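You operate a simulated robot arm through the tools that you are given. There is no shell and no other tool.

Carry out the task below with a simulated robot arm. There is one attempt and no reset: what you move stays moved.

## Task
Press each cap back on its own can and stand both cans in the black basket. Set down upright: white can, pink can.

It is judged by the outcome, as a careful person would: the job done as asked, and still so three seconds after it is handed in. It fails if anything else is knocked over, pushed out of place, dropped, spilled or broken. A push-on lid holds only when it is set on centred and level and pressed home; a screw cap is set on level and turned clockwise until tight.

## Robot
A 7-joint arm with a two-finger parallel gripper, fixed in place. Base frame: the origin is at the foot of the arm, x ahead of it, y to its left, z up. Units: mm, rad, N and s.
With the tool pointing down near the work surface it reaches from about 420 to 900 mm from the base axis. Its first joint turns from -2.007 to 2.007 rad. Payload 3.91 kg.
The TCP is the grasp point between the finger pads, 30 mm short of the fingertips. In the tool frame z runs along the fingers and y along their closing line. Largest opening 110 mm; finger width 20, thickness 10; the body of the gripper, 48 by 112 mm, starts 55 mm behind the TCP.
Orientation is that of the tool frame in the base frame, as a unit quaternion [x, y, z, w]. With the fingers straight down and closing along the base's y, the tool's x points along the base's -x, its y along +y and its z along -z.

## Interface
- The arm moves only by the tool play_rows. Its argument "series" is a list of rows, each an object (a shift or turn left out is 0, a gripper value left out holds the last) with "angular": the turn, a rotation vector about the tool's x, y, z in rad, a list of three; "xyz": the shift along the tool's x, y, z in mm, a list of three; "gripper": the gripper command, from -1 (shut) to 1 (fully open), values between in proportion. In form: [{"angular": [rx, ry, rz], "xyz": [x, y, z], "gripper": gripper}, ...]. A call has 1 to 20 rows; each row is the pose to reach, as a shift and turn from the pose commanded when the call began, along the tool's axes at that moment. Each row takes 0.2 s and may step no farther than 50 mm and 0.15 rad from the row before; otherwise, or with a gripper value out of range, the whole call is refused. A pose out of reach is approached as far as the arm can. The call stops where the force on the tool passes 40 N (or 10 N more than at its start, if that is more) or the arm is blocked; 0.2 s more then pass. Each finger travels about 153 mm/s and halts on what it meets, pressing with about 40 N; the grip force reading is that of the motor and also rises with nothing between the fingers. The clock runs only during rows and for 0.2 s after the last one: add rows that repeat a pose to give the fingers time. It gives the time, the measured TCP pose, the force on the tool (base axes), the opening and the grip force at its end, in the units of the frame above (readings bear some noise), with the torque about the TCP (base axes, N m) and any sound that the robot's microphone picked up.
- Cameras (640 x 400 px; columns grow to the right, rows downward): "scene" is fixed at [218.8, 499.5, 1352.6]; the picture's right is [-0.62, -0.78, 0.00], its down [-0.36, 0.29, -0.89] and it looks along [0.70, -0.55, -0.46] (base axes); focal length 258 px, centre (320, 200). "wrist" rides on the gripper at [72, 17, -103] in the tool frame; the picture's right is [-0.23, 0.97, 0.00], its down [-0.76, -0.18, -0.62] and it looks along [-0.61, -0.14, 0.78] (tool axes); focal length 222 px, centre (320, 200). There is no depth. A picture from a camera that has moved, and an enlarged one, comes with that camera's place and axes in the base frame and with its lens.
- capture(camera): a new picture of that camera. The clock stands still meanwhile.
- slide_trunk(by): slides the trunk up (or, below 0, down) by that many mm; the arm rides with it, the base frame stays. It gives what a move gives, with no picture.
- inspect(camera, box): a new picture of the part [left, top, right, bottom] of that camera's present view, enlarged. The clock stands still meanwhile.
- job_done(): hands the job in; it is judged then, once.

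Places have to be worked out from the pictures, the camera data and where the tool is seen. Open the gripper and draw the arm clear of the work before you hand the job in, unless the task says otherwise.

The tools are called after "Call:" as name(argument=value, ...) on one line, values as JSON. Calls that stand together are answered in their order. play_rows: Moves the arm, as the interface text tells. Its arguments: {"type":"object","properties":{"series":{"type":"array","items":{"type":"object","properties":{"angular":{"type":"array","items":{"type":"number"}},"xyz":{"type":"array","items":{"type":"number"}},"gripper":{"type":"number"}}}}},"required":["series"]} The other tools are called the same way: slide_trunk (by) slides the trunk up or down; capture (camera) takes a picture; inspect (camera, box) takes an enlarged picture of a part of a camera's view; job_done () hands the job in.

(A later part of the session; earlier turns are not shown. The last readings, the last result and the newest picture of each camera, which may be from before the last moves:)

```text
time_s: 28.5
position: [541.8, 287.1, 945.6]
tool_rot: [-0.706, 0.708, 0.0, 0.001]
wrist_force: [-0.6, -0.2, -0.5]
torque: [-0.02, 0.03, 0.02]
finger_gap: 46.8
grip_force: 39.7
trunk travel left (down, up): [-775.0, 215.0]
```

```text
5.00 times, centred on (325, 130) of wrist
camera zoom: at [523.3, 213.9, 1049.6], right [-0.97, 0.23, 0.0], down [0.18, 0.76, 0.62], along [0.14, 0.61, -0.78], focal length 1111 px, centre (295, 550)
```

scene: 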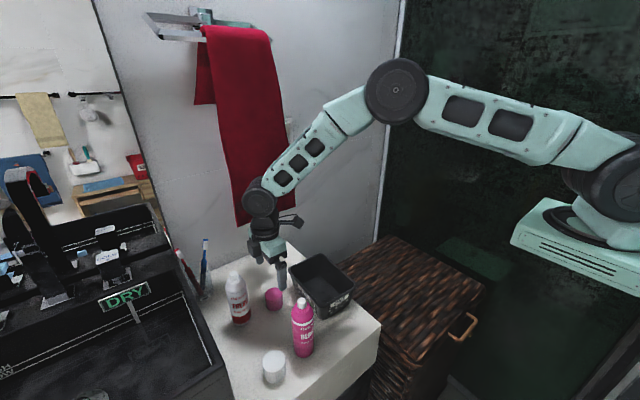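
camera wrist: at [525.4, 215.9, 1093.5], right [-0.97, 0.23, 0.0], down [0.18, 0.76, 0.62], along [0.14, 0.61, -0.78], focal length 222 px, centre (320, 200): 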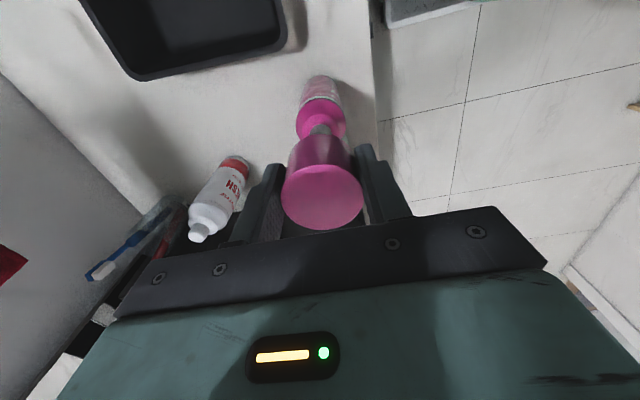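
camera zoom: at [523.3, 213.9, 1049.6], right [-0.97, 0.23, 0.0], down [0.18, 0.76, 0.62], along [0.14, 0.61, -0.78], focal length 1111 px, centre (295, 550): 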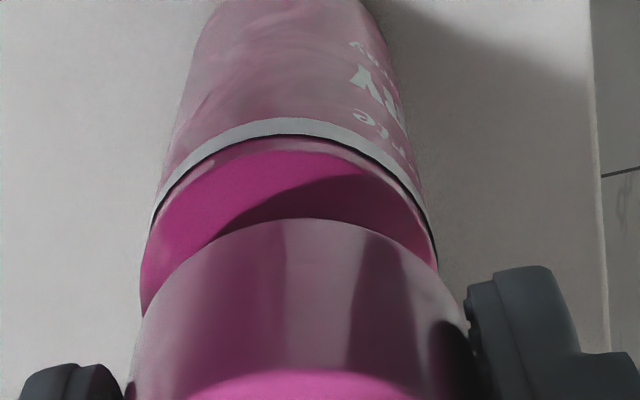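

In the scene view the cap and can axes agree; the wrist view shows the cap ~1.7 mm too far toward −x. I'll correct by (+1.5, −1.2) mm, descend 6 mm more, and check again.

Call:
play_rows(series=[{"xyz": [1.2, -1.5, 0]}, {"xyz": [1.2, -1.5, 3]}, {"xyz": [1.2, -1.5, 6]}, {"xyz": [1.2, -1.5, 6]}, {"xyz": [1.2, -1.5, 6]}])

Call:
inspect(camera="scene", box=[285, 290, 325, 330])

Call:
inspect(camera="wrist", box=[285, 90, 365, 170])

```text
time_s: 29.7
position: [542.9, 283.2, 937.9]
tool_rot: [-0.707, 0.707, 0.0, 0.001]
wrist_force: [-0.3, -1.5, -0.3]
torque: [0.01, 0.0, -0.01]
finger_gap: 46.4
grip_force: 39.9
trunk travel left (down, up): [-775.0, 215.0]
```

```text
10.00 times, centred on (305, 310) of scene
camera zoom: at [218.8, 499.5, 1352.6], right [-0.62, -0.78, 0.0], down [-0.36, 0.29, -0.89], along [0.7, -0.55, -0.46], focal length 2584 px, centre (470, -900)
```

zoom: 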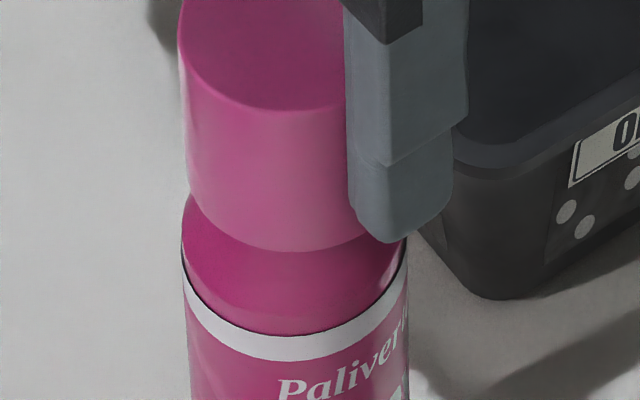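

```text
5.00 times, centred on (325, 130) of wrist
camera zoom: at [524.7, 211.2, 1043.0], right [-0.97, 0.23, 0.0], down [0.18, 0.76, 0.62], along [0.14, 0.61, -0.78], focal length 1111 px, centre (295, 550)
```

zoom: 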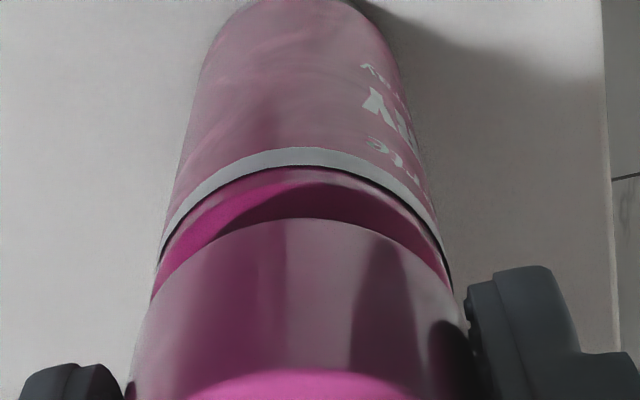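

Readings show the arm crept about 2 mm further in −y than commanded; the wrist view is now aligned, the scene view says +1.7 mm in y is needed. Correcting and letting it settle before checking again.

Call:
play_rows(series=[{"xyz": [-1.7, -0.4, 0]}, {"xyz": [-1.7, -0.4, 0]}, {"xyz": [-1.7, -0.4, 0]}, {"xyz": [-1.7, -0.4, 0]}, {"xyz": [-1.7, -0.4, 0]}])

Call:
inspect(camera="scene", box=[285, 290, 325, 330])

Call:
inspect(camera="wrist", box=[285, 90, 365, 170])

```text
time_s: 30.9
position: [544.6, 285.0, 938.0]
tool_rot: [-0.706, 0.708, -0.001, 0.001]
wrist_force: [-0.4, -0.1, 0.1]
torque: [0.0, -0.01, -0.01]
finger_gap: 46.7
grip_force: 40.0
trunk travel left (down, up): [-775.0, 215.0]
```

```text
10.00 times, centred on (305, 310) of scene
camera zoom: at [218.8, 499.5, 1352.6], right [-0.62, -0.78, 0.0], down [-0.36, 0.29, -0.89], along [0.7, -0.55, -0.46], focal length 2584 px, centre (470, -900)
```

zoom: 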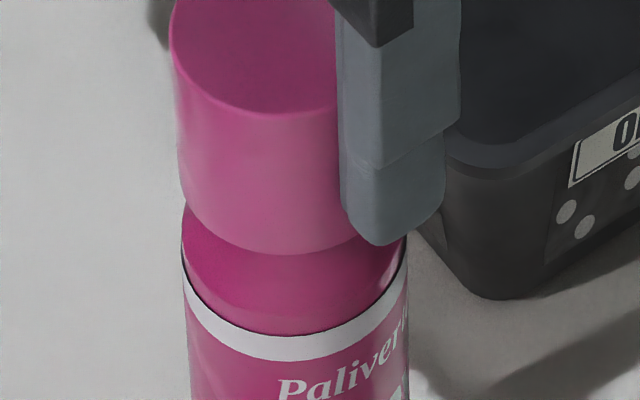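

```text
5.00 times, centred on (325, 130) of wrist
camera zoom: at [525.3, 212.8, 1042.8], right [-0.97, 0.23, 0.0], down [0.18, 0.76, 0.62], along [0.14, 0.61, -0.78], focal length 1111 px, centre (295, 550)
```

zoom: 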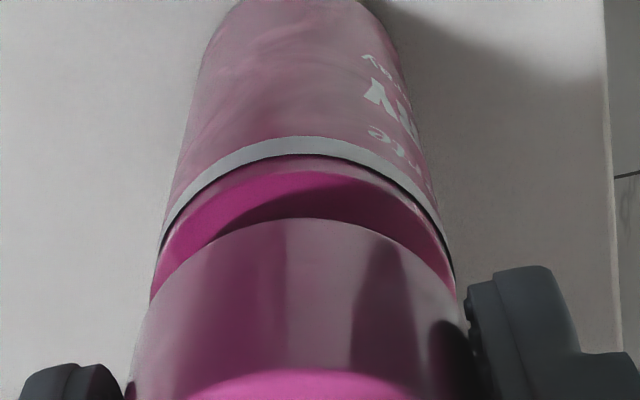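

Both views now agree the cap is centred within about half a millimetre. I'll lower slowly until resistance appears.

Call:
play_rows(series=[{"xyz": [0, 0, 3]}, {"xyz": [0, 0, 6]}, {"xyz": [0, 0, 9]}, {"xyz": [0, 0, 12]}, {"xyz": [0, 0, 12]}])

Call:
inspect(camera="scene", box=[285, 290, 325, 330])

Call:
inspect(camera="wrist", box=[285, 90, 365, 170])

```text
time_s: 32.1
position: [541.6, 285.7, 927.8]
tool_rot: [-0.706, 0.708, 0.0, 0.002]
wrist_force: [2.6, -4.3, 17.4]
torque: [-0.3, -0.05, 0.04]
finger_gap: 46.5
grip_force: 40.2
trunk travel left (down, up): [-775.0, 215.0]
heard: snap
```

```text
10.00 times, centred on (305, 310) of scene
camera zoom: at [218.8, 499.5, 1352.6], right [-0.62, -0.78, 0.0], down [-0.36, 0.29, -0.89], along [0.7, -0.55, -0.46], focal length 2584 px, centre (470, -900)
```

zoom: 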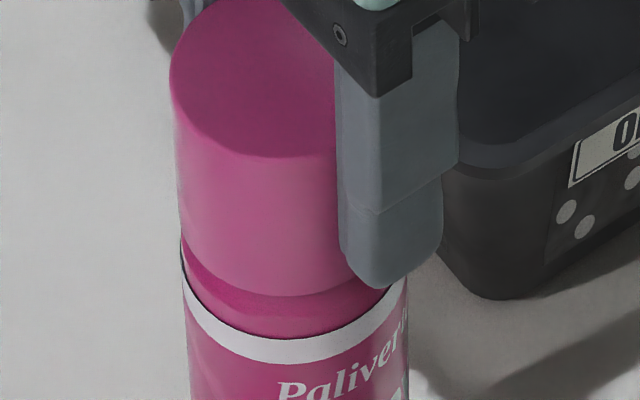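

```text
5.00 times, centred on (325, 130) of wrist
camera zoom: at [524.5, 213.7, 1031.5], right [-0.97, 0.23, 0.0], down [0.18, 0.76, 0.63], along [0.15, 0.61, -0.78], focal length 1111 px, centre (295, 550)
```

zoom: 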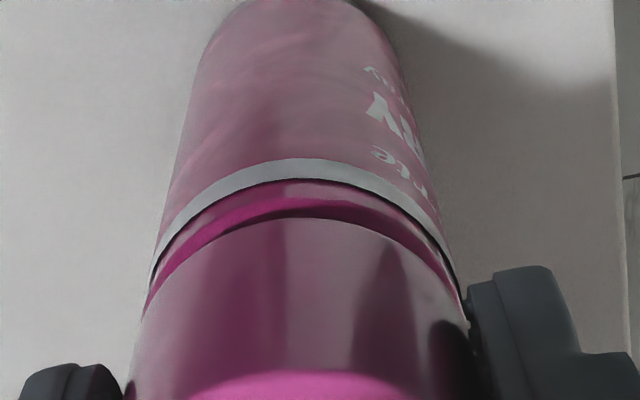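

A snap was heard with 17 N of reaction. A thin pink shoulder band is still visible, so I'll press a little further to verify it's home.

Call:
play_rows(series=[{"xyz": [0, 0, 1]}, {"xyz": [0, 0, 2]}, {"xyz": [0, 0, 3]}, {"xyz": [0, 0, 4]}, {"xyz": [0, 0, 4]}])

Call:
inspect(camera="scene", box=[285, 290, 325, 330])

Call:
inspect(camera="wrist", box=[285, 90, 365, 170])

```text
time_s: 32.8
position: [543.1, 285.7, 927.9]
tool_rot: [-0.706, 0.708, 0.001, 0.004]
wrist_force: [-3.9, -7.0, 22.2]
torque: [-0.46, 0.84, 0.12]
finger_gap: 46.6
grip_force: 39.8
trunk travel left (down, up): [-775.0, 215.0]
stopped in row 3: the force on the tool passed its limit at 43 N (the readings are from after the stop); the commanded pose is now the measured one
```

```text
10.00 times, centred on (305, 310) of scene
camera zoom: at [218.8, 499.5, 1352.6], right [-0.62, -0.78, 0.0], down [-0.36, 0.29, -0.89], along [0.7, -0.55, -0.46], focal length 2584 px, centre (470, -900)
```

zoom: 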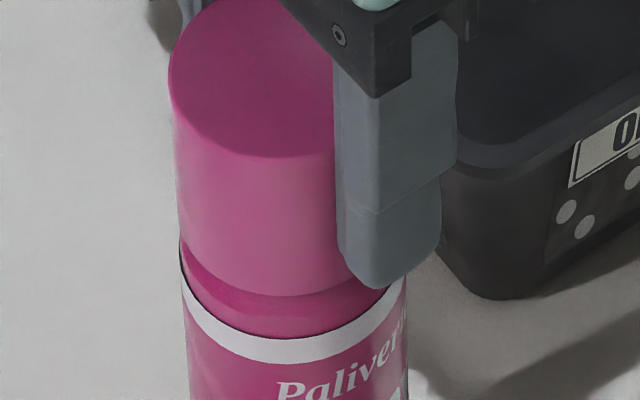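

```text
5.00 times, centred on (325, 130) of wrist
camera zoom: at [524.7, 213.7, 1031.2], right [-0.97, 0.23, 0.0], down [0.18, 0.76, 0.63], along [0.15, 0.61, -0.78], focal length 1111 px, centre (295, 550)
```

zoom: 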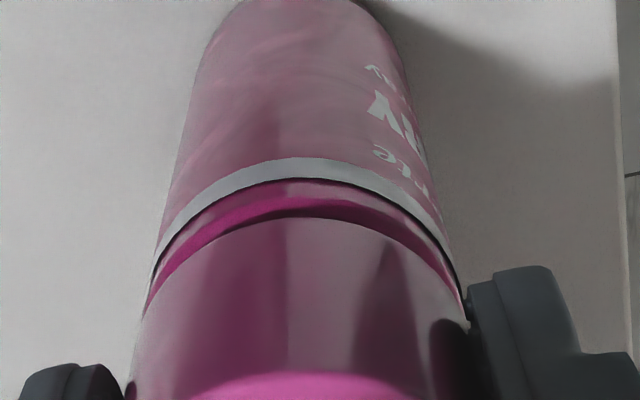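

The cap now meets a hard stop (43 N, no more travel) after the snap, and sits level and even around the can – it's home. I'll release gently and rise clear.

Call:
play_rows(series=[{"xyz": [0, 0, -0.5], "gripper": -0.1}, {"xyz": [0, 0, -1], "gripper": 0.0}, {"xyz": [0, 0, -1], "gripper": 0.2}, {"xyz": [0, 0, -1], "gripper": 0.4}, {"xyz": [0, 0, -20], "gripper": 0.4}, {"xyz": [0, 0, -60], "gripper": 0.4}, {"xyz": [0, 0, -80], "gripper": 0.4}, {"xyz": [0, 0, -80], "gripper": 0.4}])

Call:
inspect(camera="scene", box=[265, 270, 345, 370])

Call:
capture(camera="wrist")

```text
time_s: 34.6
position: [543.2, 286.0, 1007.8]
tool_rot: [-0.706, 0.708, -0.001, 0.003]
wrist_force: [-0.4, -0.2, -0.8]
torque: [-0.04, -0.02, -0.03]
finger_gap: 77.2
grip_force: 0.1
trunk travel left (down, up): [-775.0, 215.0]
```

```text
4.00 times, centred on (305, 320) of scene
camera zoom: at [218.8, 499.5, 1352.6], right [-0.62, -0.78, 0.0], down [-0.36, 0.29, -0.89], along [0.7, -0.55, -0.46], focal length 1034 px, centre (380, -280)
```

zoom: 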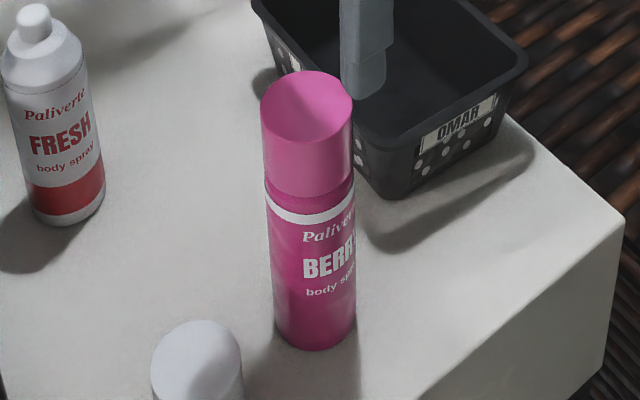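

```text
taken
camera wrist: at [525.3, 214.3, 1111.0], right [-0.97, 0.23, 0.0], down [0.18, 0.76, 0.63], along [0.15, 0.61, -0.78], focal length 222 px, centre (320, 200)
```

wrist: 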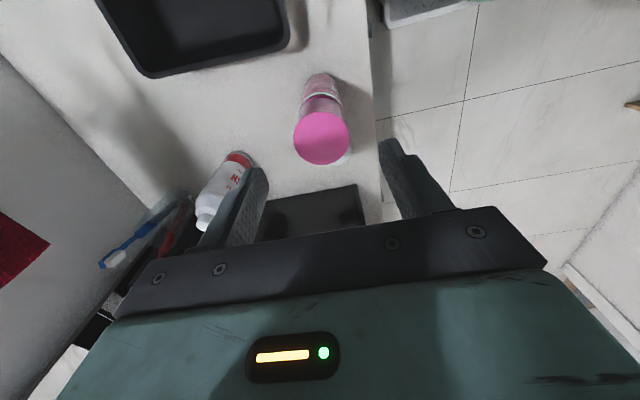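

The pink cap sits flush and level. I'll straighten the tool, then turn it so the fingers close along y for picking up the can.

Call:
play_rows(series=[{"angular": [-0.0056, 0.0028, -0.0028], "xyz": [-2.9, 1.5, 0]}, {"angular": [-0.0056, 0.0028, -0.0028], "xyz": [-2.9, 1.5, 0]}])

Call:
play_rows(series=[{"angular": [0, 0, 0.14]}, {"angular": [0, 0, 0.28]}, {"angular": [0, 0, 0.42]}, {"angular": [0, 0, 0.56]}, {"angular": [0, 0, 0.7]}, {"angular": [0, 0, 0.84]}, {"angular": [0, 0, 0.98]}, {"angular": [0, 0, 1.12]}, {"angular": [0, 0, 1.26]}, {"angular": [0, 0, 1.4]}, {"angular": [0, 0, 1.5]}, {"angular": [0, 0, 1.5708]}, {"angular": [0, 0, 1.5708]}, {"angular": [0, 0, 1.5708]}])

Call:
capture(camera="wrist")

Call:
capture(camera="scene")

```text
time_s: 35.2
position: [540.7, 288.7, 1007.2]
tool_rot: [0.707, -0.707, -0.002, 0.0]
wrist_force: [0.3, 0.3, 0.2]
torque: [-0.01, 0.0, -0.01]
finger_gap: 76.9
grip_force: 0.0
trunk travel left (down, up): [-775.0, 215.0]
```

```text
time_s: 38.2
position: [541.4, 288.8, 1006.7]
tool_rot: [0.001, 1.0, 0.001, -0.001]
wrist_force: [0.0, 0.5, -0.3]
torque: [0.01, 0.04, 0.03]
finger_gap: 77.1
grip_force: 0.2
trunk travel left (down, up): [-775.0, 215.0]
```

```text
taken
camera wrist: at [468.8, 305.8, 1110.8], right [0.23, 0.97, 0.0], down [0.76, -0.18, 0.62], along [0.61, -0.14, -0.78], focal length 222 px, centre (320, 200)
```

wrist: 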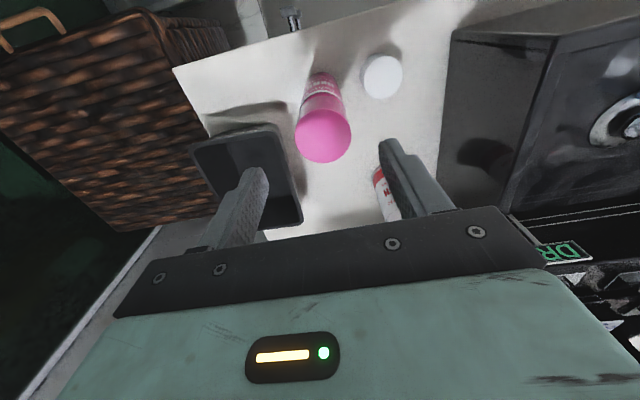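

```text
taken
```

scene: 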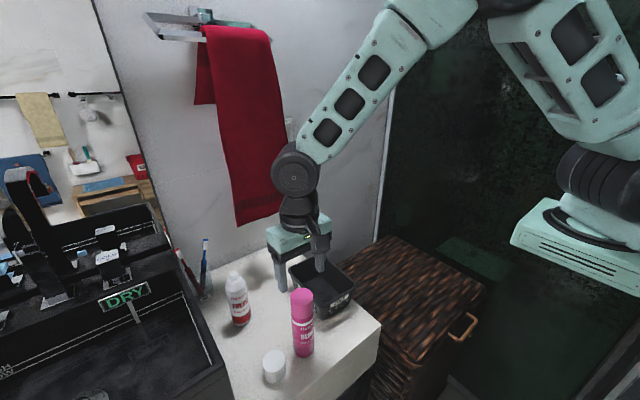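

The can is within ~2 mm of the tool axis. I'll shift that, descend so the fingertips surround the can body just below the seam, and check before gripping.

Call:
play_rows(series=[{"xyz": [0, 2, 30]}, {"xyz": [0, 2, 65]}, {"xyz": [0, 2, 95]}, {"xyz": [0, 2, 112]}, {"xyz": [0, 2, 119]}, {"xyz": [0, 2, 119]}, {"xyz": [0, 2, 119]}])

Call:
capture(camera="wrist")

Call:
inspect(camera="scene", box=[265, 270, 345, 370])

```text
time_s: 39.8
position: [543.1, 292.9, 886.9]
tool_rot: [0.0, 1.0, 0.001, -0.001]
wrist_force: [0.1, -0.5, 0.3]
torque: [0.02, -0.01, -0.02]
finger_gap: 77.1
grip_force: 0.0
trunk travel left (down, up): [-775.0, 215.0]
```

```text
taken
camera wrist: at [469.5, 309.1, 991.9], right [0.23, 0.97, 0.0], down [0.76, -0.18, 0.62], along [0.61, -0.14, -0.78], focal length 222 px, centre (320, 200)
```

wrist: 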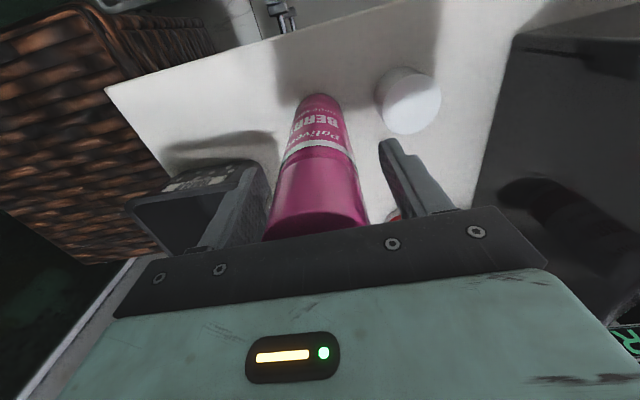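

```text
4.00 times, centred on (305, 320) of scene
camera zoom: at [218.8, 499.5, 1352.6], right [-0.62, -0.78, 0.0], down [-0.36, 0.29, -0.89], along [0.7, -0.55, -0.46], focal length 1034 px, centre (380, -280)
```

zoom: 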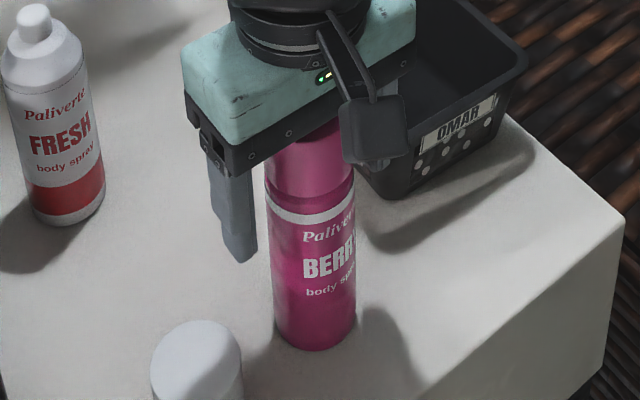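

The can stands centred between the fingers, with the tips ~25 mm below the seam. Closing the grip on the can body.

Call:
play_rows(series=[{"gripper": 0.15}, {"gripper": 0.0}, {"gripper": -0.06}, {"gripper": -0.12}, {"gripper": -1}, {"gripper": -1}, {"gripper": -1}])

Call:
inspect(camera="scene", box=[265, 270, 345, 370])

Call:
inspect(camera="wrist", box=[220, 80, 420, 240])

```text
time_s: 41.4
position: [542.8, 291.9, 889.0]
tool_rot: [0.001, 1.0, 0.0, 0.0]
wrist_force: [0.1, -1.4, 0.6]
torque: [-0.23, 0.02, 0.0]
finger_gap: 46.9
grip_force: 40.3
trunk travel left (down, up): [-775.0, 215.0]
```

```text
4.00 times, centred on (305, 320) of scene
camera zoom: at [218.8, 499.5, 1352.6], right [-0.62, -0.78, 0.0], down [-0.36, 0.29, -0.89], along [0.7, -0.55, -0.46], focal length 1034 px, centre (380, -280)
```

zoom: 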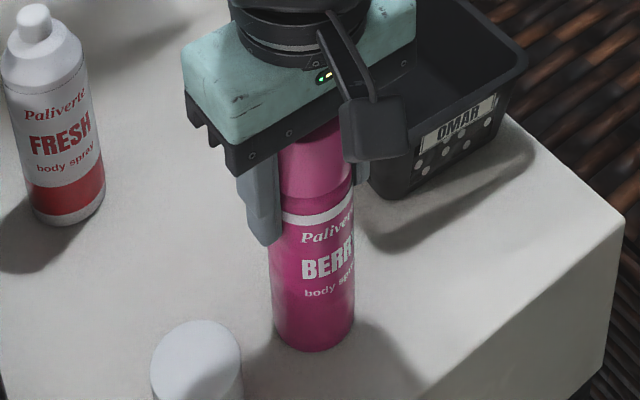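

```text
2.50 times, centred on (320, 160) of wrist
camera zoom: at [469.5, 309.0, 992.0], right [0.23, 0.97, 0.0], down [0.76, -0.18, 0.62], along [0.61, -0.14, -0.78], focal length 555 px, centre (320, 300)
```

zoom: 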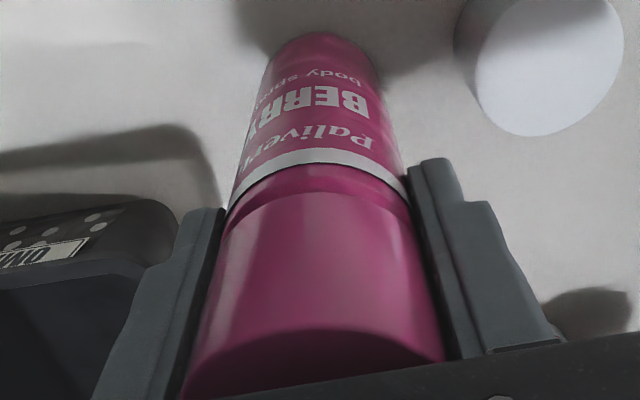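

Grip is firm on the body at 46.9 mm. I'll lift straight up and carry it over the far half of the basket.

Call:
play_rows(series=[{"xyz": [0, 0, -10], "gripper": -1}, {"xyz": [0, 0, -40]}, {"xyz": [0, 0, -80]}, {"xyz": [0, 0, -125]}, {"xyz": [-15, -30, -125]}, {"xyz": [-40, -60, -125]}, {"xyz": [-75, -90, -125]}, {"xyz": [-110, -120, -125]}, {"xyz": [-140, -130, -125]}, {"xyz": [-140, -130, -125]}, {"xyz": [-140, -130, -125]}])

Call:
capture(camera="wrist")

Call:
inspect(camera="scene", box=[230, 210, 390, 330])

```text
time_s: 43.8
position: [679.3, 159.9, 1010.9]
tool_rot: [0.0, 1.0, 0.001, -0.001]
wrist_force: [0.3, 0.6, -1.8]
torque: [-0.01, 0.02, 0.03]
finger_gap: 47.1
grip_force: 39.3
trunk travel left (down, up): [-775.0, 215.0]
```

```text
taken
camera wrist: at [607.2, 176.5, 1115.2], right [0.23, 0.97, 0.0], down [0.76, -0.18, 0.62], along [0.61, -0.14, -0.78], focal length 222 px, centre (320, 200)
```

wrist: 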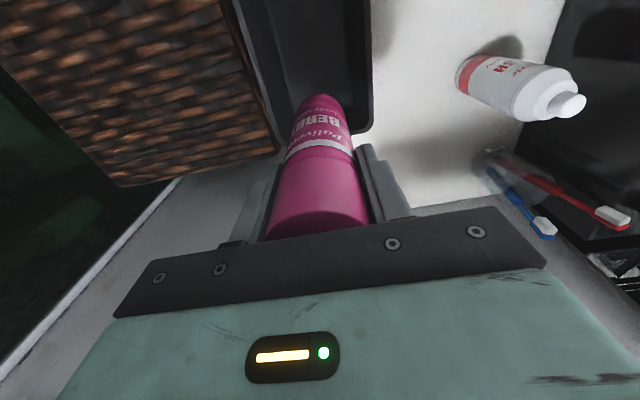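

```text
3.33 times, centred on (310, 270) of scene
camera zoom: at [218.8, 499.5, 1352.6], right [-0.62, -0.78, 0.0], down [-0.36, 0.29, -0.89], along [0.7, -0.55, -0.46], focal length 862 px, centre (353, -33)
```

zoom: 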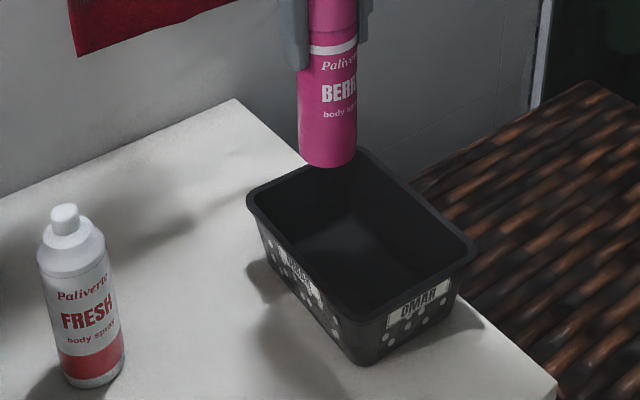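

The basket's rim is at z≈836, and the walls taper to a floor about x 580–708, y 118–206, centre ≈(643,162). I'll place the pink can at x≈672, y≈162: adjust and lower to just above the floor.

Call:
play_rows(series=[{"xyz": [6.5, 2, 0]}, {"xyz": [6.5, 2, 0]}, {"xyz": [6.5, 2, 30]}, {"xyz": [6.5, 2, 60]}, {"xyz": [6.5, 2, 60]}])

Call:
capture(camera="wrist")

Call:
inspect(camera="scene", box=[270, 230, 370, 320])

```text
time_s: 45.0
position: [674.5, 163.5, 949.9]
tool_rot: [0.0, 1.0, 0.002, -0.001]
wrist_force: [0.4, 0.3, -2.3]
torque: [0.0, 0.0, -0.01]
finger_gap: 47.5
grip_force: 39.2
trunk travel left (down, up): [-775.0, 215.0]
```

```text
taken
camera wrist: at [601.6, 179.8, 1054.6], right [0.23, 0.97, 0.0], down [0.76, -0.18, 0.62], along [0.61, -0.14, -0.78], focal length 222 px, centre (320, 200)
```

wrist: 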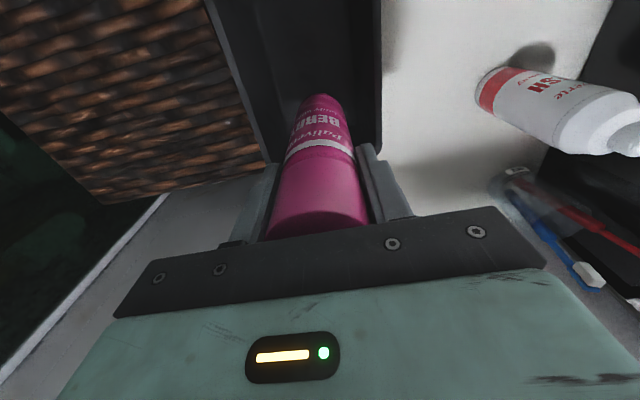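

```text
4.44 times, centred on (320, 275) of scene
camera zoom: at [218.8, 499.5, 1352.6], right [-0.62, -0.78, 0.0], down [-0.36, 0.29, -0.89], along [0.7, -0.55, -0.46], focal length 1149 px, centre (320, -133)
```

zoom: 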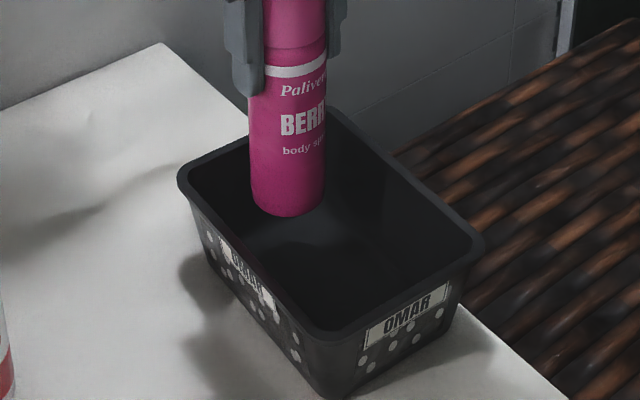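

The can is entering cleanly. I'll lower the remaining ~58 mm, slowing near the floor.

Call:
play_rows(series=[{"xyz": [0, 0, 20]}, {"xyz": [0, 0, 36]}, {"xyz": [0, 0, 46]}, {"xyz": [0, 0, 51]}, {"xyz": [0, 0, 53]}, {"xyz": [0, 0, 53]}])

Call:
inspect(camera="scene", box=[270, 230, 370, 320])

```text
time_s: 46.4
position: [674.5, 162.6, 898.7]
tool_rot: [-0.001, 1.0, 0.001, -0.001]
wrist_force: [0.0, 0.4, -2.4]
torque: [0.01, 0.01, -0.03]
finger_gap: 47.2
grip_force: 39.7
trunk travel left (down, up): [-775.0, 215.0]
```

```text
4.44 times, centred on (320, 275) of scene
camera zoom: at [218.8, 499.5, 1352.6], right [-0.62, -0.78, 0.0], down [-0.36, 0.29, -0.89], along [0.7, -0.55, -0.46], focal length 1149 px, centre (320, -133)
```

zoom: 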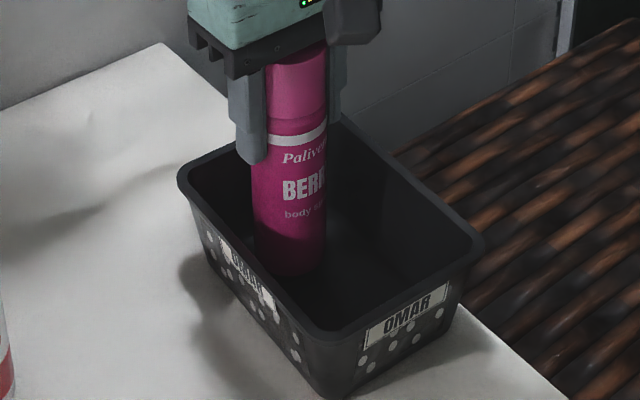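

Still free hanging (−2.4 N is the can's weight). Lowering in 1 mm steps until the floor carries it.

Call:
play_rows(series=[{"xyz": [0, 0, 1]}, {"xyz": [0, 0, 2]}, {"xyz": [0, 0, 3]}, {"xyz": [0, 0, 4]}, {"xyz": [0, 0, 5]}, {"xyz": [0, 0, 5]}])

```text
time_s: 47.8
position: [675.9, 163.0, 894.7]
tool_rot: [0.0, 1.0, 0.001, -0.001]
wrist_force: [-0.3, 0.7, -1.6]
torque: [0.01, -0.03, -0.03]
finger_gap: 47.2
grip_force: 39.7
trunk travel left (down, up): [-775.0, 215.0]
```

No contact yet; continuing in small steps.

Call:
play_rows(series=[{"xyz": [0, 0, 1]}, {"xyz": [0, 0, 2]}, {"xyz": [0, 0, 3]}, {"xyz": [0, 0, 3]}])

```text
time_s: 48.8
position: [676.1, 163.3, 891.8]
tool_rot: [0.0, 1.0, 0.001, -0.001]
wrist_force: [-1.3, -2.0, 6.4]
torque: [-0.35, 0.28, -0.01]
finger_gap: 47.4
grip_force: 39.9
trunk travel left (down, up): [-775.0, 215.0]
```

The floor now carries the can (+6 N). Releasing and rising clear.

Call:
play_rows(series=[{"xyz": [0, 0, 0], "gripper": -0.1}, {"xyz": [0, 0, 0], "gripper": 0.0}, {"xyz": [0, 0, 0], "gripper": 0.25}, {"xyz": [0, 0, 0], "gripper": 0.25}, {"xyz": [0, 0, -15], "gripper": 0.25}, {"xyz": [0, 0, -50], "gripper": 0.25}, {"xyz": [0, 0, -95], "gripper": 0.25}, {"xyz": [0, 0, -115], "gripper": 0.25}, {"xyz": [0, 0, -115], "gripper": 0.25}])

Call:
capture(camera="wrist")

Call:
inspect(camera="scene", box=[220, 220, 380, 390])

```text
time_s: 50.8
position: [674.1, 163.7, 1003.5]
tool_rot: [0.0, 1.0, 0.001, -0.001]
wrist_force: [-0.8, 0.3, -0.2]
torque: [0.01, 0.03, -0.03]
finger_gap: 69.0
grip_force: 0.1
trunk travel left (down, up): [-775.0, 215.0]
```

```text
taken
camera wrist: at [600.3, 180.6, 1108.6], right [0.23, 0.97, 0.0], down [0.76, -0.18, 0.62], along [0.61, -0.14, -0.78], focal length 222 px, centre (320, 200)
```

wrist: 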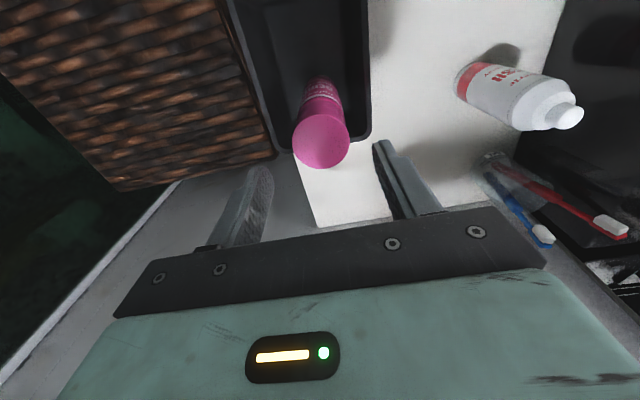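

```text
2.35 times, centred on (300, 305) of scene
camera zoom: at [218.8, 499.5, 1352.6], right [-0.62, -0.78, 0.0], down [-0.36, 0.29, -0.89], along [0.7, -0.55, -0.46], focal length 608 px, centre (367, -47)
```

zoom: 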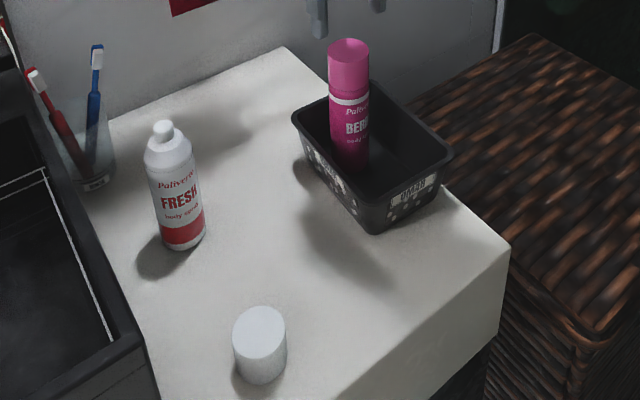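

The pink can stands upright in the basket. Next the white cap, whose corrected position is ≈(540,370); this time the camera stays on the −x side, clear of the sink wall (y≈468).

Call:
play_rows(series=[{"xyz": [22, 35, 0], "gripper": 0.4}, {"xyz": [46, 70, 0]}, {"xyz": [68, 105, 0]}, {"xyz": [90, 140, 0]}, {"xyz": [112, 175, 0]}, {"xyz": [134, 206, 0]}, {"xyz": [134, 206, 45]}, {"xyz": [134, 206, 90]}, {"xyz": [134, 206, 110]}, {"xyz": [134, 206, 110]}, {"xyz": [134, 206, 110]}])

Call:
capture(camera="wrist")

Call:
inspect(camera="wrist", box=[250, 60, 410, 220])

Call:
capture(camera="scene")

```text
time_s: 53.2
position: [542.5, 368.7, 895.8]
tool_rot: [0.0, 1.0, 0.001, 0.0]
wrist_force: [0.0, 0.5, -0.2]
torque: [0.04, 0.03, -0.01]
finger_gap: 77.2
grip_force: 0.1
trunk travel left (down, up): [-775.0, 215.0]
```

```text
taken
camera wrist: at [468.9, 386.7, 1000.5], right [0.23, 0.97, 0.0], down [0.76, -0.18, 0.62], along [0.61, -0.14, -0.78], focal length 222 px, centre (320, 200)
```

wrist: 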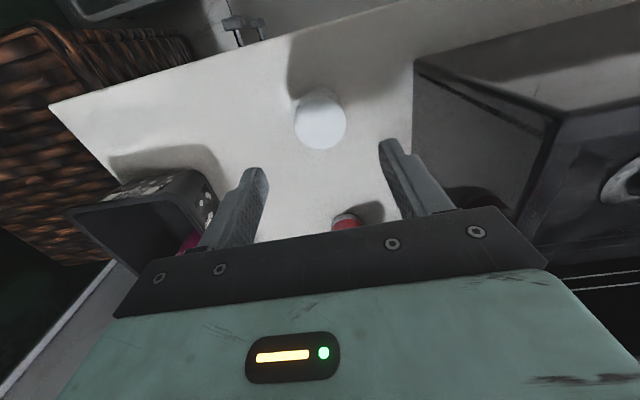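

```text
2.50 times, centred on (330, 140) of wrist
camera zoom: at [468.9, 386.7, 1000.5], right [0.23, 0.97, 0.0], down [0.76, -0.18, 0.62], along [0.61, -0.14, -0.78], focal length 555 px, centre (295, 350)
```

zoom: 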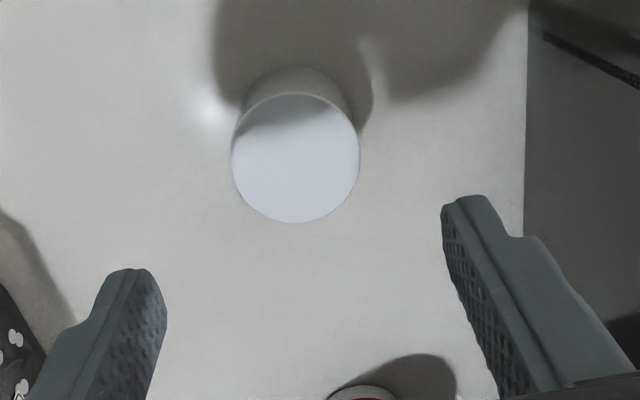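

```text
taken
```

scene: 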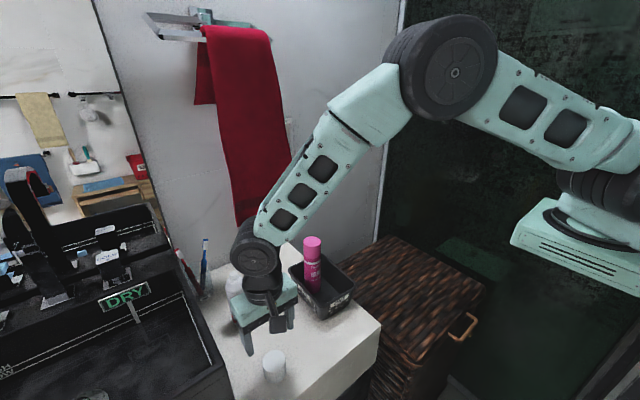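

The white cap's top is at z≈798, offset about (2.3, 1.4) mm in tool axes. I'll correct and descend to grip height.

Call:
play_rows(series=[{"xyz": [2.3, 1.4, 25]}, {"xyz": [2.3, 1.4, 55]}, {"xyz": [2.3, 1.4, 80]}, {"xyz": [2.3, 1.4, 94]}, {"xyz": [2.3, 1.4, 101]}, {"xyz": [2.3, 1.4, 101]}, {"xyz": [2.3, 1.4, 101]}])

Call:
inspect(camera="wrist", box=[240, 90, 400, 250])

Call:
inspect(camera="scene", box=[220, 310, 320, 390])

```text
time_s: 54.8
position: [539.5, 371.3, 794.1]
tool_rot: [-0.001, 1.0, 0.001, -0.001]
wrist_force: [0.0, -0.1, -0.5]
torque: [0.02, 0.0, 0.0]
finger_gap: 77.0
grip_force: 0.1
trunk travel left (down, up): [-775.0, 215.0]
```

```text
2.50 times, centred on (320, 170) of wrist
camera zoom: at [465.3, 388.0, 898.4], right [0.23, 0.97, 0.0], down [0.76, -0.18, 0.62], along [0.61, -0.14, -0.78], focal length 555 px, centre (320, 275)
```

zoom: 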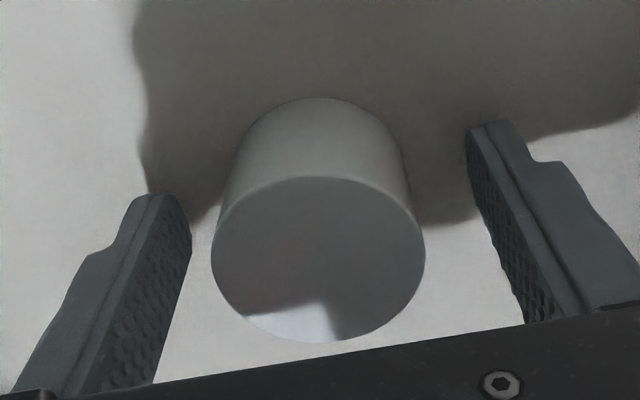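

```text
5.00 times, centred on (270, 350) of scene
camera zoom: at [218.8, 499.5, 1352.6], right [-0.62, -0.78, 0.0], down [-0.36, 0.29, -0.89], along [0.7, -0.55, -0.46], focal length 1292 px, centre (570, -550)
```

zoom: 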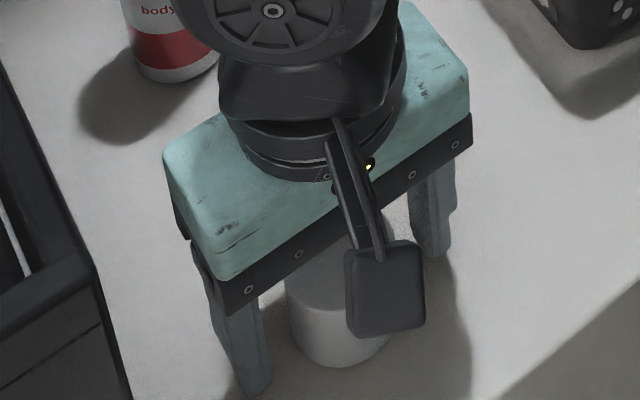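

Cap is centred within ~1 mm. Gripping and lifting it, then carrying it toward the white can at a safe height.

Call:
play_rows(series=[{"xyz": [1, 0, 0], "gripper": 0.1}, {"xyz": [1, 0, 0], "gripper": 0.0}, {"xyz": [1, 0, 0], "gripper": -0.1}, {"xyz": [1, 0, 0], "gripper": -1}, {"xyz": [1, 0, 0], "gripper": -1}, {"xyz": [1, 0, 0], "gripper": -1}, {"xyz": [1, 0, -20], "gripper": -1}, {"xyz": [1, 0, -60]}, {"xyz": [1, 0, -105]}, {"xyz": [1, 0, -150]}, {"xyz": [1, 0, -196]}, {"xyz": [-39, 0, -196]}, {"xyz": [-69, 0, -196]}, {"xyz": [-69, 0, -196]}, {"xyz": [-69, 0, -196]}])

Call:
capture(camera="wrist")

Call:
inspect(camera="wrist", box=[240, 90, 400, 250])

Call:
inspect(camera="scene", box=[220, 220, 320, 350])

```text
time_s: 58.0
position: [611.5, 371.4, 991.2]
tool_rot: [0.0, 1.0, 0.002, -0.001]
wrist_force: [0.0, -0.1, 0.1]
torque: [-0.03, -0.02, -0.02]
finger_gap: 46.6
grip_force: 39.9
trunk travel left (down, up): [-775.0, 215.0]
```

```text
taken
camera wrist: at [537.6, 388.5, 1095.8], right [0.23, 0.97, 0.0], down [0.76, -0.18, 0.62], along [0.61, -0.14, -0.78], focal length 222 px, centre (320, 200)
```

wrist: 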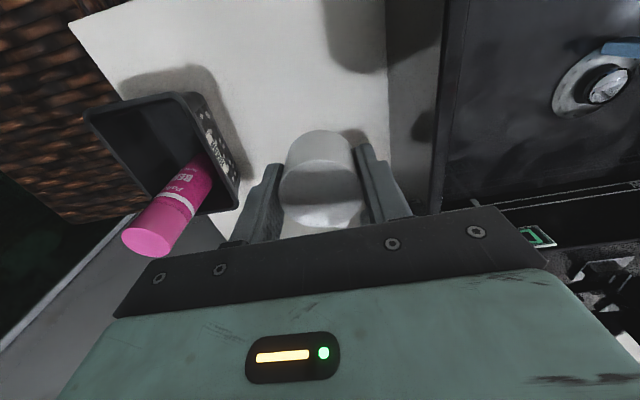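

```text
2.50 times, centred on (320, 170) of wrist
camera zoom: at [537.6, 388.5, 1095.8], right [0.23, 0.97, 0.0], down [0.76, -0.18, 0.62], along [0.61, -0.14, -0.78], focal length 555 px, centre (320, 275)
```

zoom: 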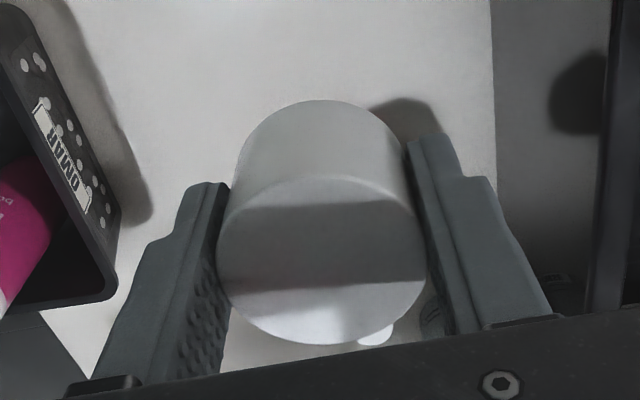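

```text
3.08 times, centred on (270, 285) of scene
camera zoom: at [218.8, 499.5, 1352.6], right [-0.62, -0.78, 0.0], down [-0.36, 0.29, -0.89], along [0.7, -0.55, -0.46], focal length 795 px, centre (474, -62)
```

zoom: 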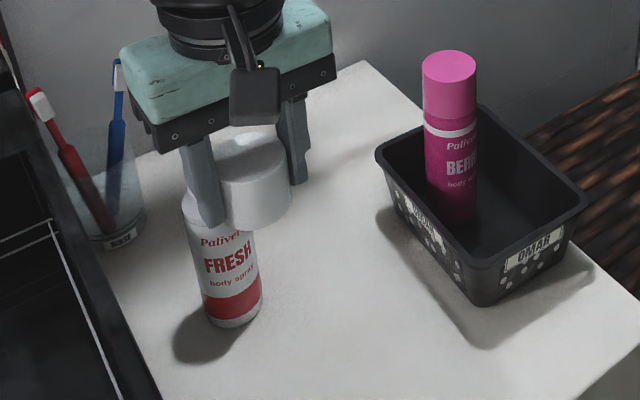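

The white cap is centred in the grip. Moving over the white can (≈(708,370)) with a ~30 mm gap to check alignment.

Call:
play_rows(series=[{"xyz": [-40, -1, 0]}, {"xyz": [-80, -2, 0]}, {"xyz": [-96, -2, 0]}, {"xyz": [-96, -2, 0]}, {"xyz": [-96, -2, 0]}])

Call:
capture(camera="wrist")

Call:
inspect(camera="wrist", box=[280, 60, 360, 140])

Call:
inspect(camera="scene", box=[210, 240, 270, 300])

```text
time_s: 59.2
position: [704.9, 369.2, 993.1]
tool_rot: [-0.001, 1.0, 0.001, 0.0]
wrist_force: [0.2, -0.9, 0.2]
torque: [0.0, -0.03, 0.01]
finger_gap: 46.2
grip_force: 40.0
trunk travel left (down, up): [-775.0, 215.0]
```

```text
taken
camera wrist: at [632.2, 386.3, 1096.3], right [0.23, 0.97, 0.0], down [0.76, -0.18, 0.62], along [0.61, -0.14, -0.78], focal length 222 px, centre (320, 200)
```

wrist: 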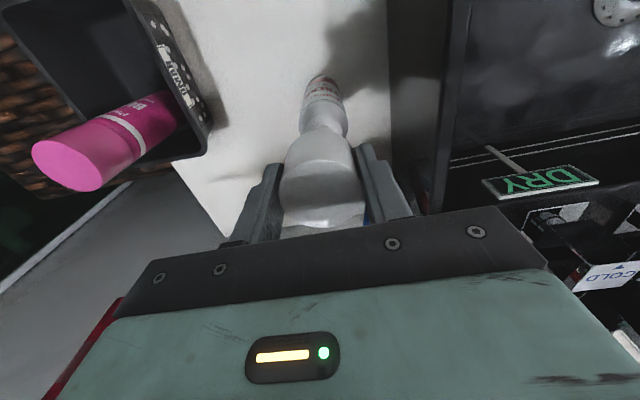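

```text
5.00 times, centred on (320, 100) of wrist
camera zoom: at [632.2, 386.3, 1096.3], right [0.23, 0.97, 0.0], down [0.76, -0.18, 0.62], along [0.61, -0.14, -0.78], focal length 1111 px, centre (320, 700)
```

zoom: 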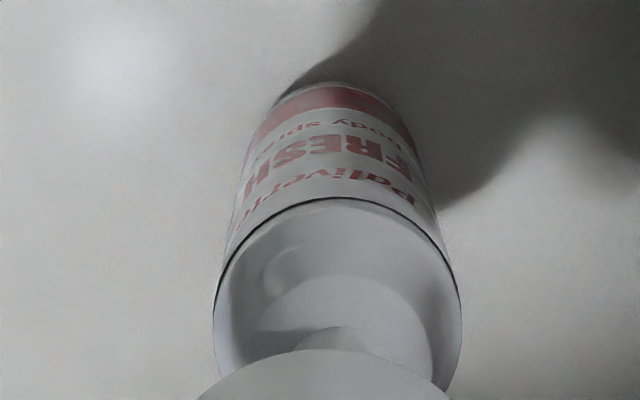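

```text
6.67 times, centred on (240, 270) of scene
camera zoom: at [218.8, 499.5, 1352.6], right [-0.62, -0.78, 0.0], down [-0.36, 0.29, -0.89], along [0.7, -0.55, -0.46], focal length 1723 px, centre (853, -267)
```

zoom: 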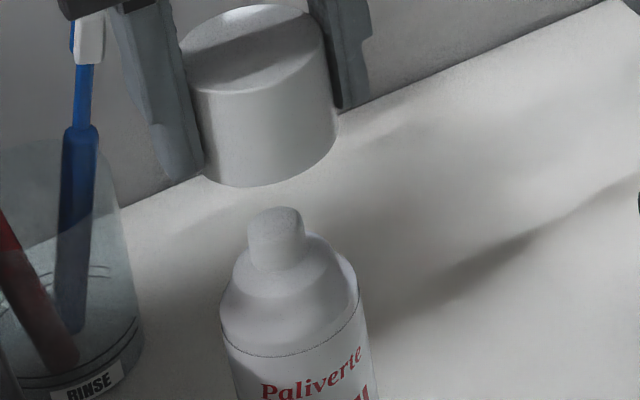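

The can appears further +x/+y than the cap by a few mm. I'll zoom more closely for precise measurement.

Call:
inspect(camera="scene", box=[222, 238, 262, 268])

Call:
inspect(camera="scene", box=[222, 268, 262, 298])

Call:
inspect(camera="wrist", box=[280, 100, 360, 220])

```text
13.33 times, centred on (242, 253) of scene
camera zoom: at [218.8, 499.5, 1352.6], right [-0.62, -0.78, 0.0], down [-0.36, 0.29, -0.89], along [0.7, -0.55, -0.46], focal length 3446 px, centre (1360, -507)
```

zoom: 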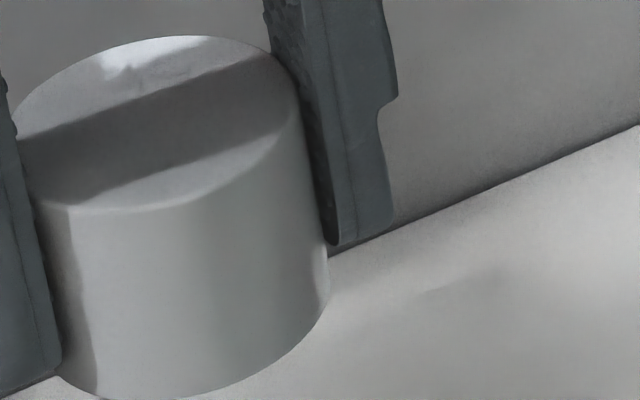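

```text
13.33 times, centred on (242, 283) of scene
camera zoom: at [218.8, 499.5, 1352.6], right [-0.62, -0.78, 0.0], down [-0.36, 0.29, -0.89], along [0.7, -0.55, -0.46], focal length 3446 px, centre (1360, -907)
```

zoom: 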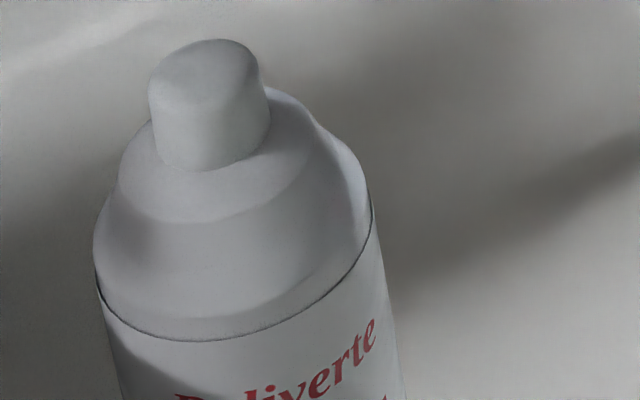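

```text
3.33 times, centred on (320, 160) of wrist
camera zoom: at [632.2, 386.3, 1096.3], right [0.23, 0.97, 0.0], down [0.76, -0.18, 0.62], along [0.61, -0.14, -0.78], focal length 740 px, centre (320, 333)
```

zoom: 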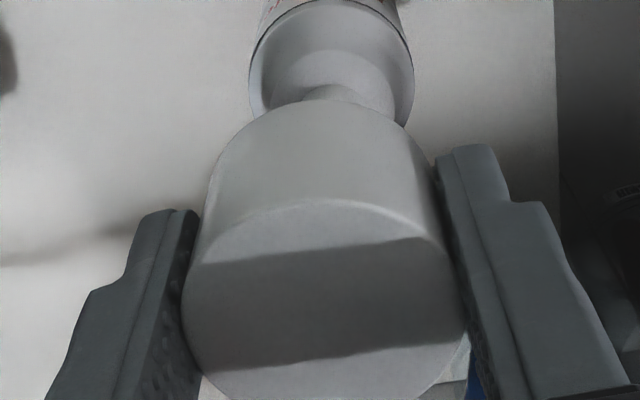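

Both cameras look along nearly the same direction here, so x is poorly determined. I'll shift +2.7 mm in y and turn the tool a quarter turn (camera to −y side) to see the x alignment.

Call:
play_rows(series=[{"angular": [0, 0, -0.14], "xyz": [0, 2.7, 0]}, {"angular": [0, 0, -0.28], "xyz": [0, 2.7, 0]}, {"angular": [0, 0, -0.42], "xyz": [0, 2.7, 0]}, {"angular": [0, 0, -0.56], "xyz": [0, 2.7, 0]}, {"angular": [0, 0, -0.7], "xyz": [0, 2.7, 0]}, {"angular": [0, 0, -0.84], "xyz": [0, 2.7, 0]}, {"angular": [0, 0, -0.98], "xyz": [0, 2.7, 0]}, {"angular": [0, 0, -1.12], "xyz": [0, 2.7, 0]}, {"angular": [0, 0, -1.26], "xyz": [0, 2.7, 0]}, {"angular": [0, 0, -1.4], "xyz": [0, 2.7, 0]}, {"angular": [0, 0, -1.5], "xyz": [0, 2.7, 0]}, {"angular": [0, 0, -1.5708], "xyz": [0, 2.7, 0]}, {"angular": [0, 0, -1.5708], "xyz": [0, 2.7, 0]}, {"angular": [0, 0, -1.5708], "xyz": [0, 2.7, 0]}])

Call:
inspect(camera="wrist", box=[280, 70, 360, 220])

Call:
inspect(camera="wrist", box=[280, 60, 360, 140])

Call:
inspect(camera="scene", box=[222, 238, 262, 268])

```text
time_s: 62.2
position: [703.1, 369.8, 991.5]
tool_rot: [0.707, -0.707, -0.001, 0.001]
wrist_force: [0.4, 0.1, 0.2]
torque: [-0.02, 0.03, -0.01]
finger_gap: 46.7
grip_force: 40.4
trunk travel left (down, up): [-775.0, 215.0]
```

```text
2.67 times, centred on (320, 145) of wrist
camera zoom: at [686.8, 298.6, 1094.8], right [-0.97, 0.23, 0.0], down [0.18, 0.76, 0.62], along [0.14, 0.61, -0.78], focal length 592 px, centre (320, 347)
```

zoom: 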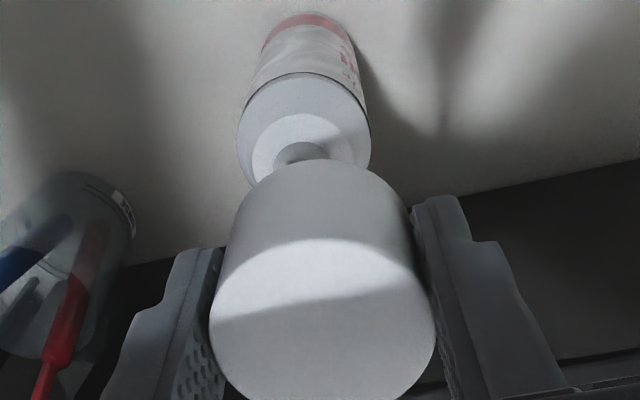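

```text
5.00 times, centred on (320, 100) of wrist
camera zoom: at [686.8, 298.6, 1094.8], right [-0.97, 0.23, 0.0], down [0.18, 0.76, 0.62], along [0.14, 0.61, -0.78], focal length 1111 px, centre (320, 700)
```

zoom: 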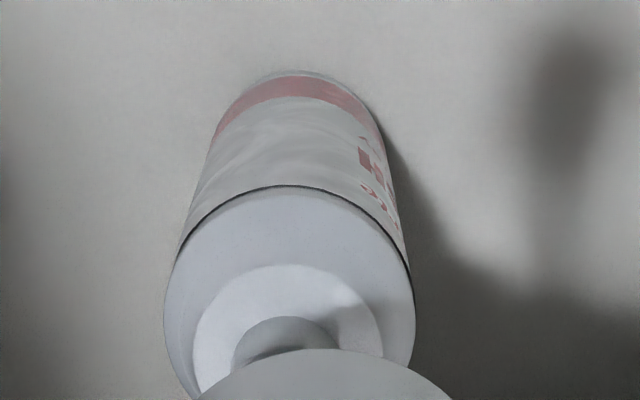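

```text
13.33 times, centred on (242, 253) of scene
camera zoom: at [218.8, 499.5, 1352.6], right [-0.62, -0.78, 0.0], down [-0.36, 0.29, -0.89], along [0.7, -0.55, -0.46], focal length 3446 px, centre (1360, -507)
```

zoom: 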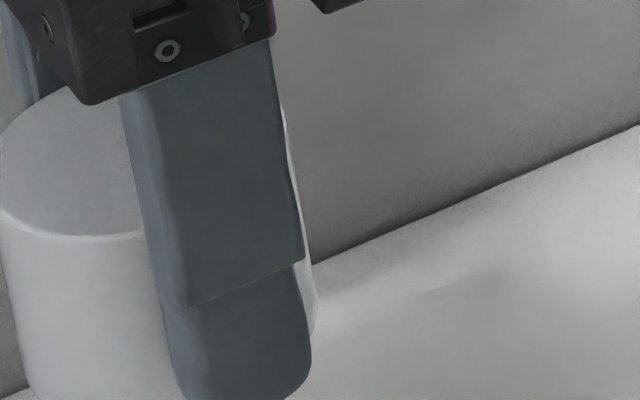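

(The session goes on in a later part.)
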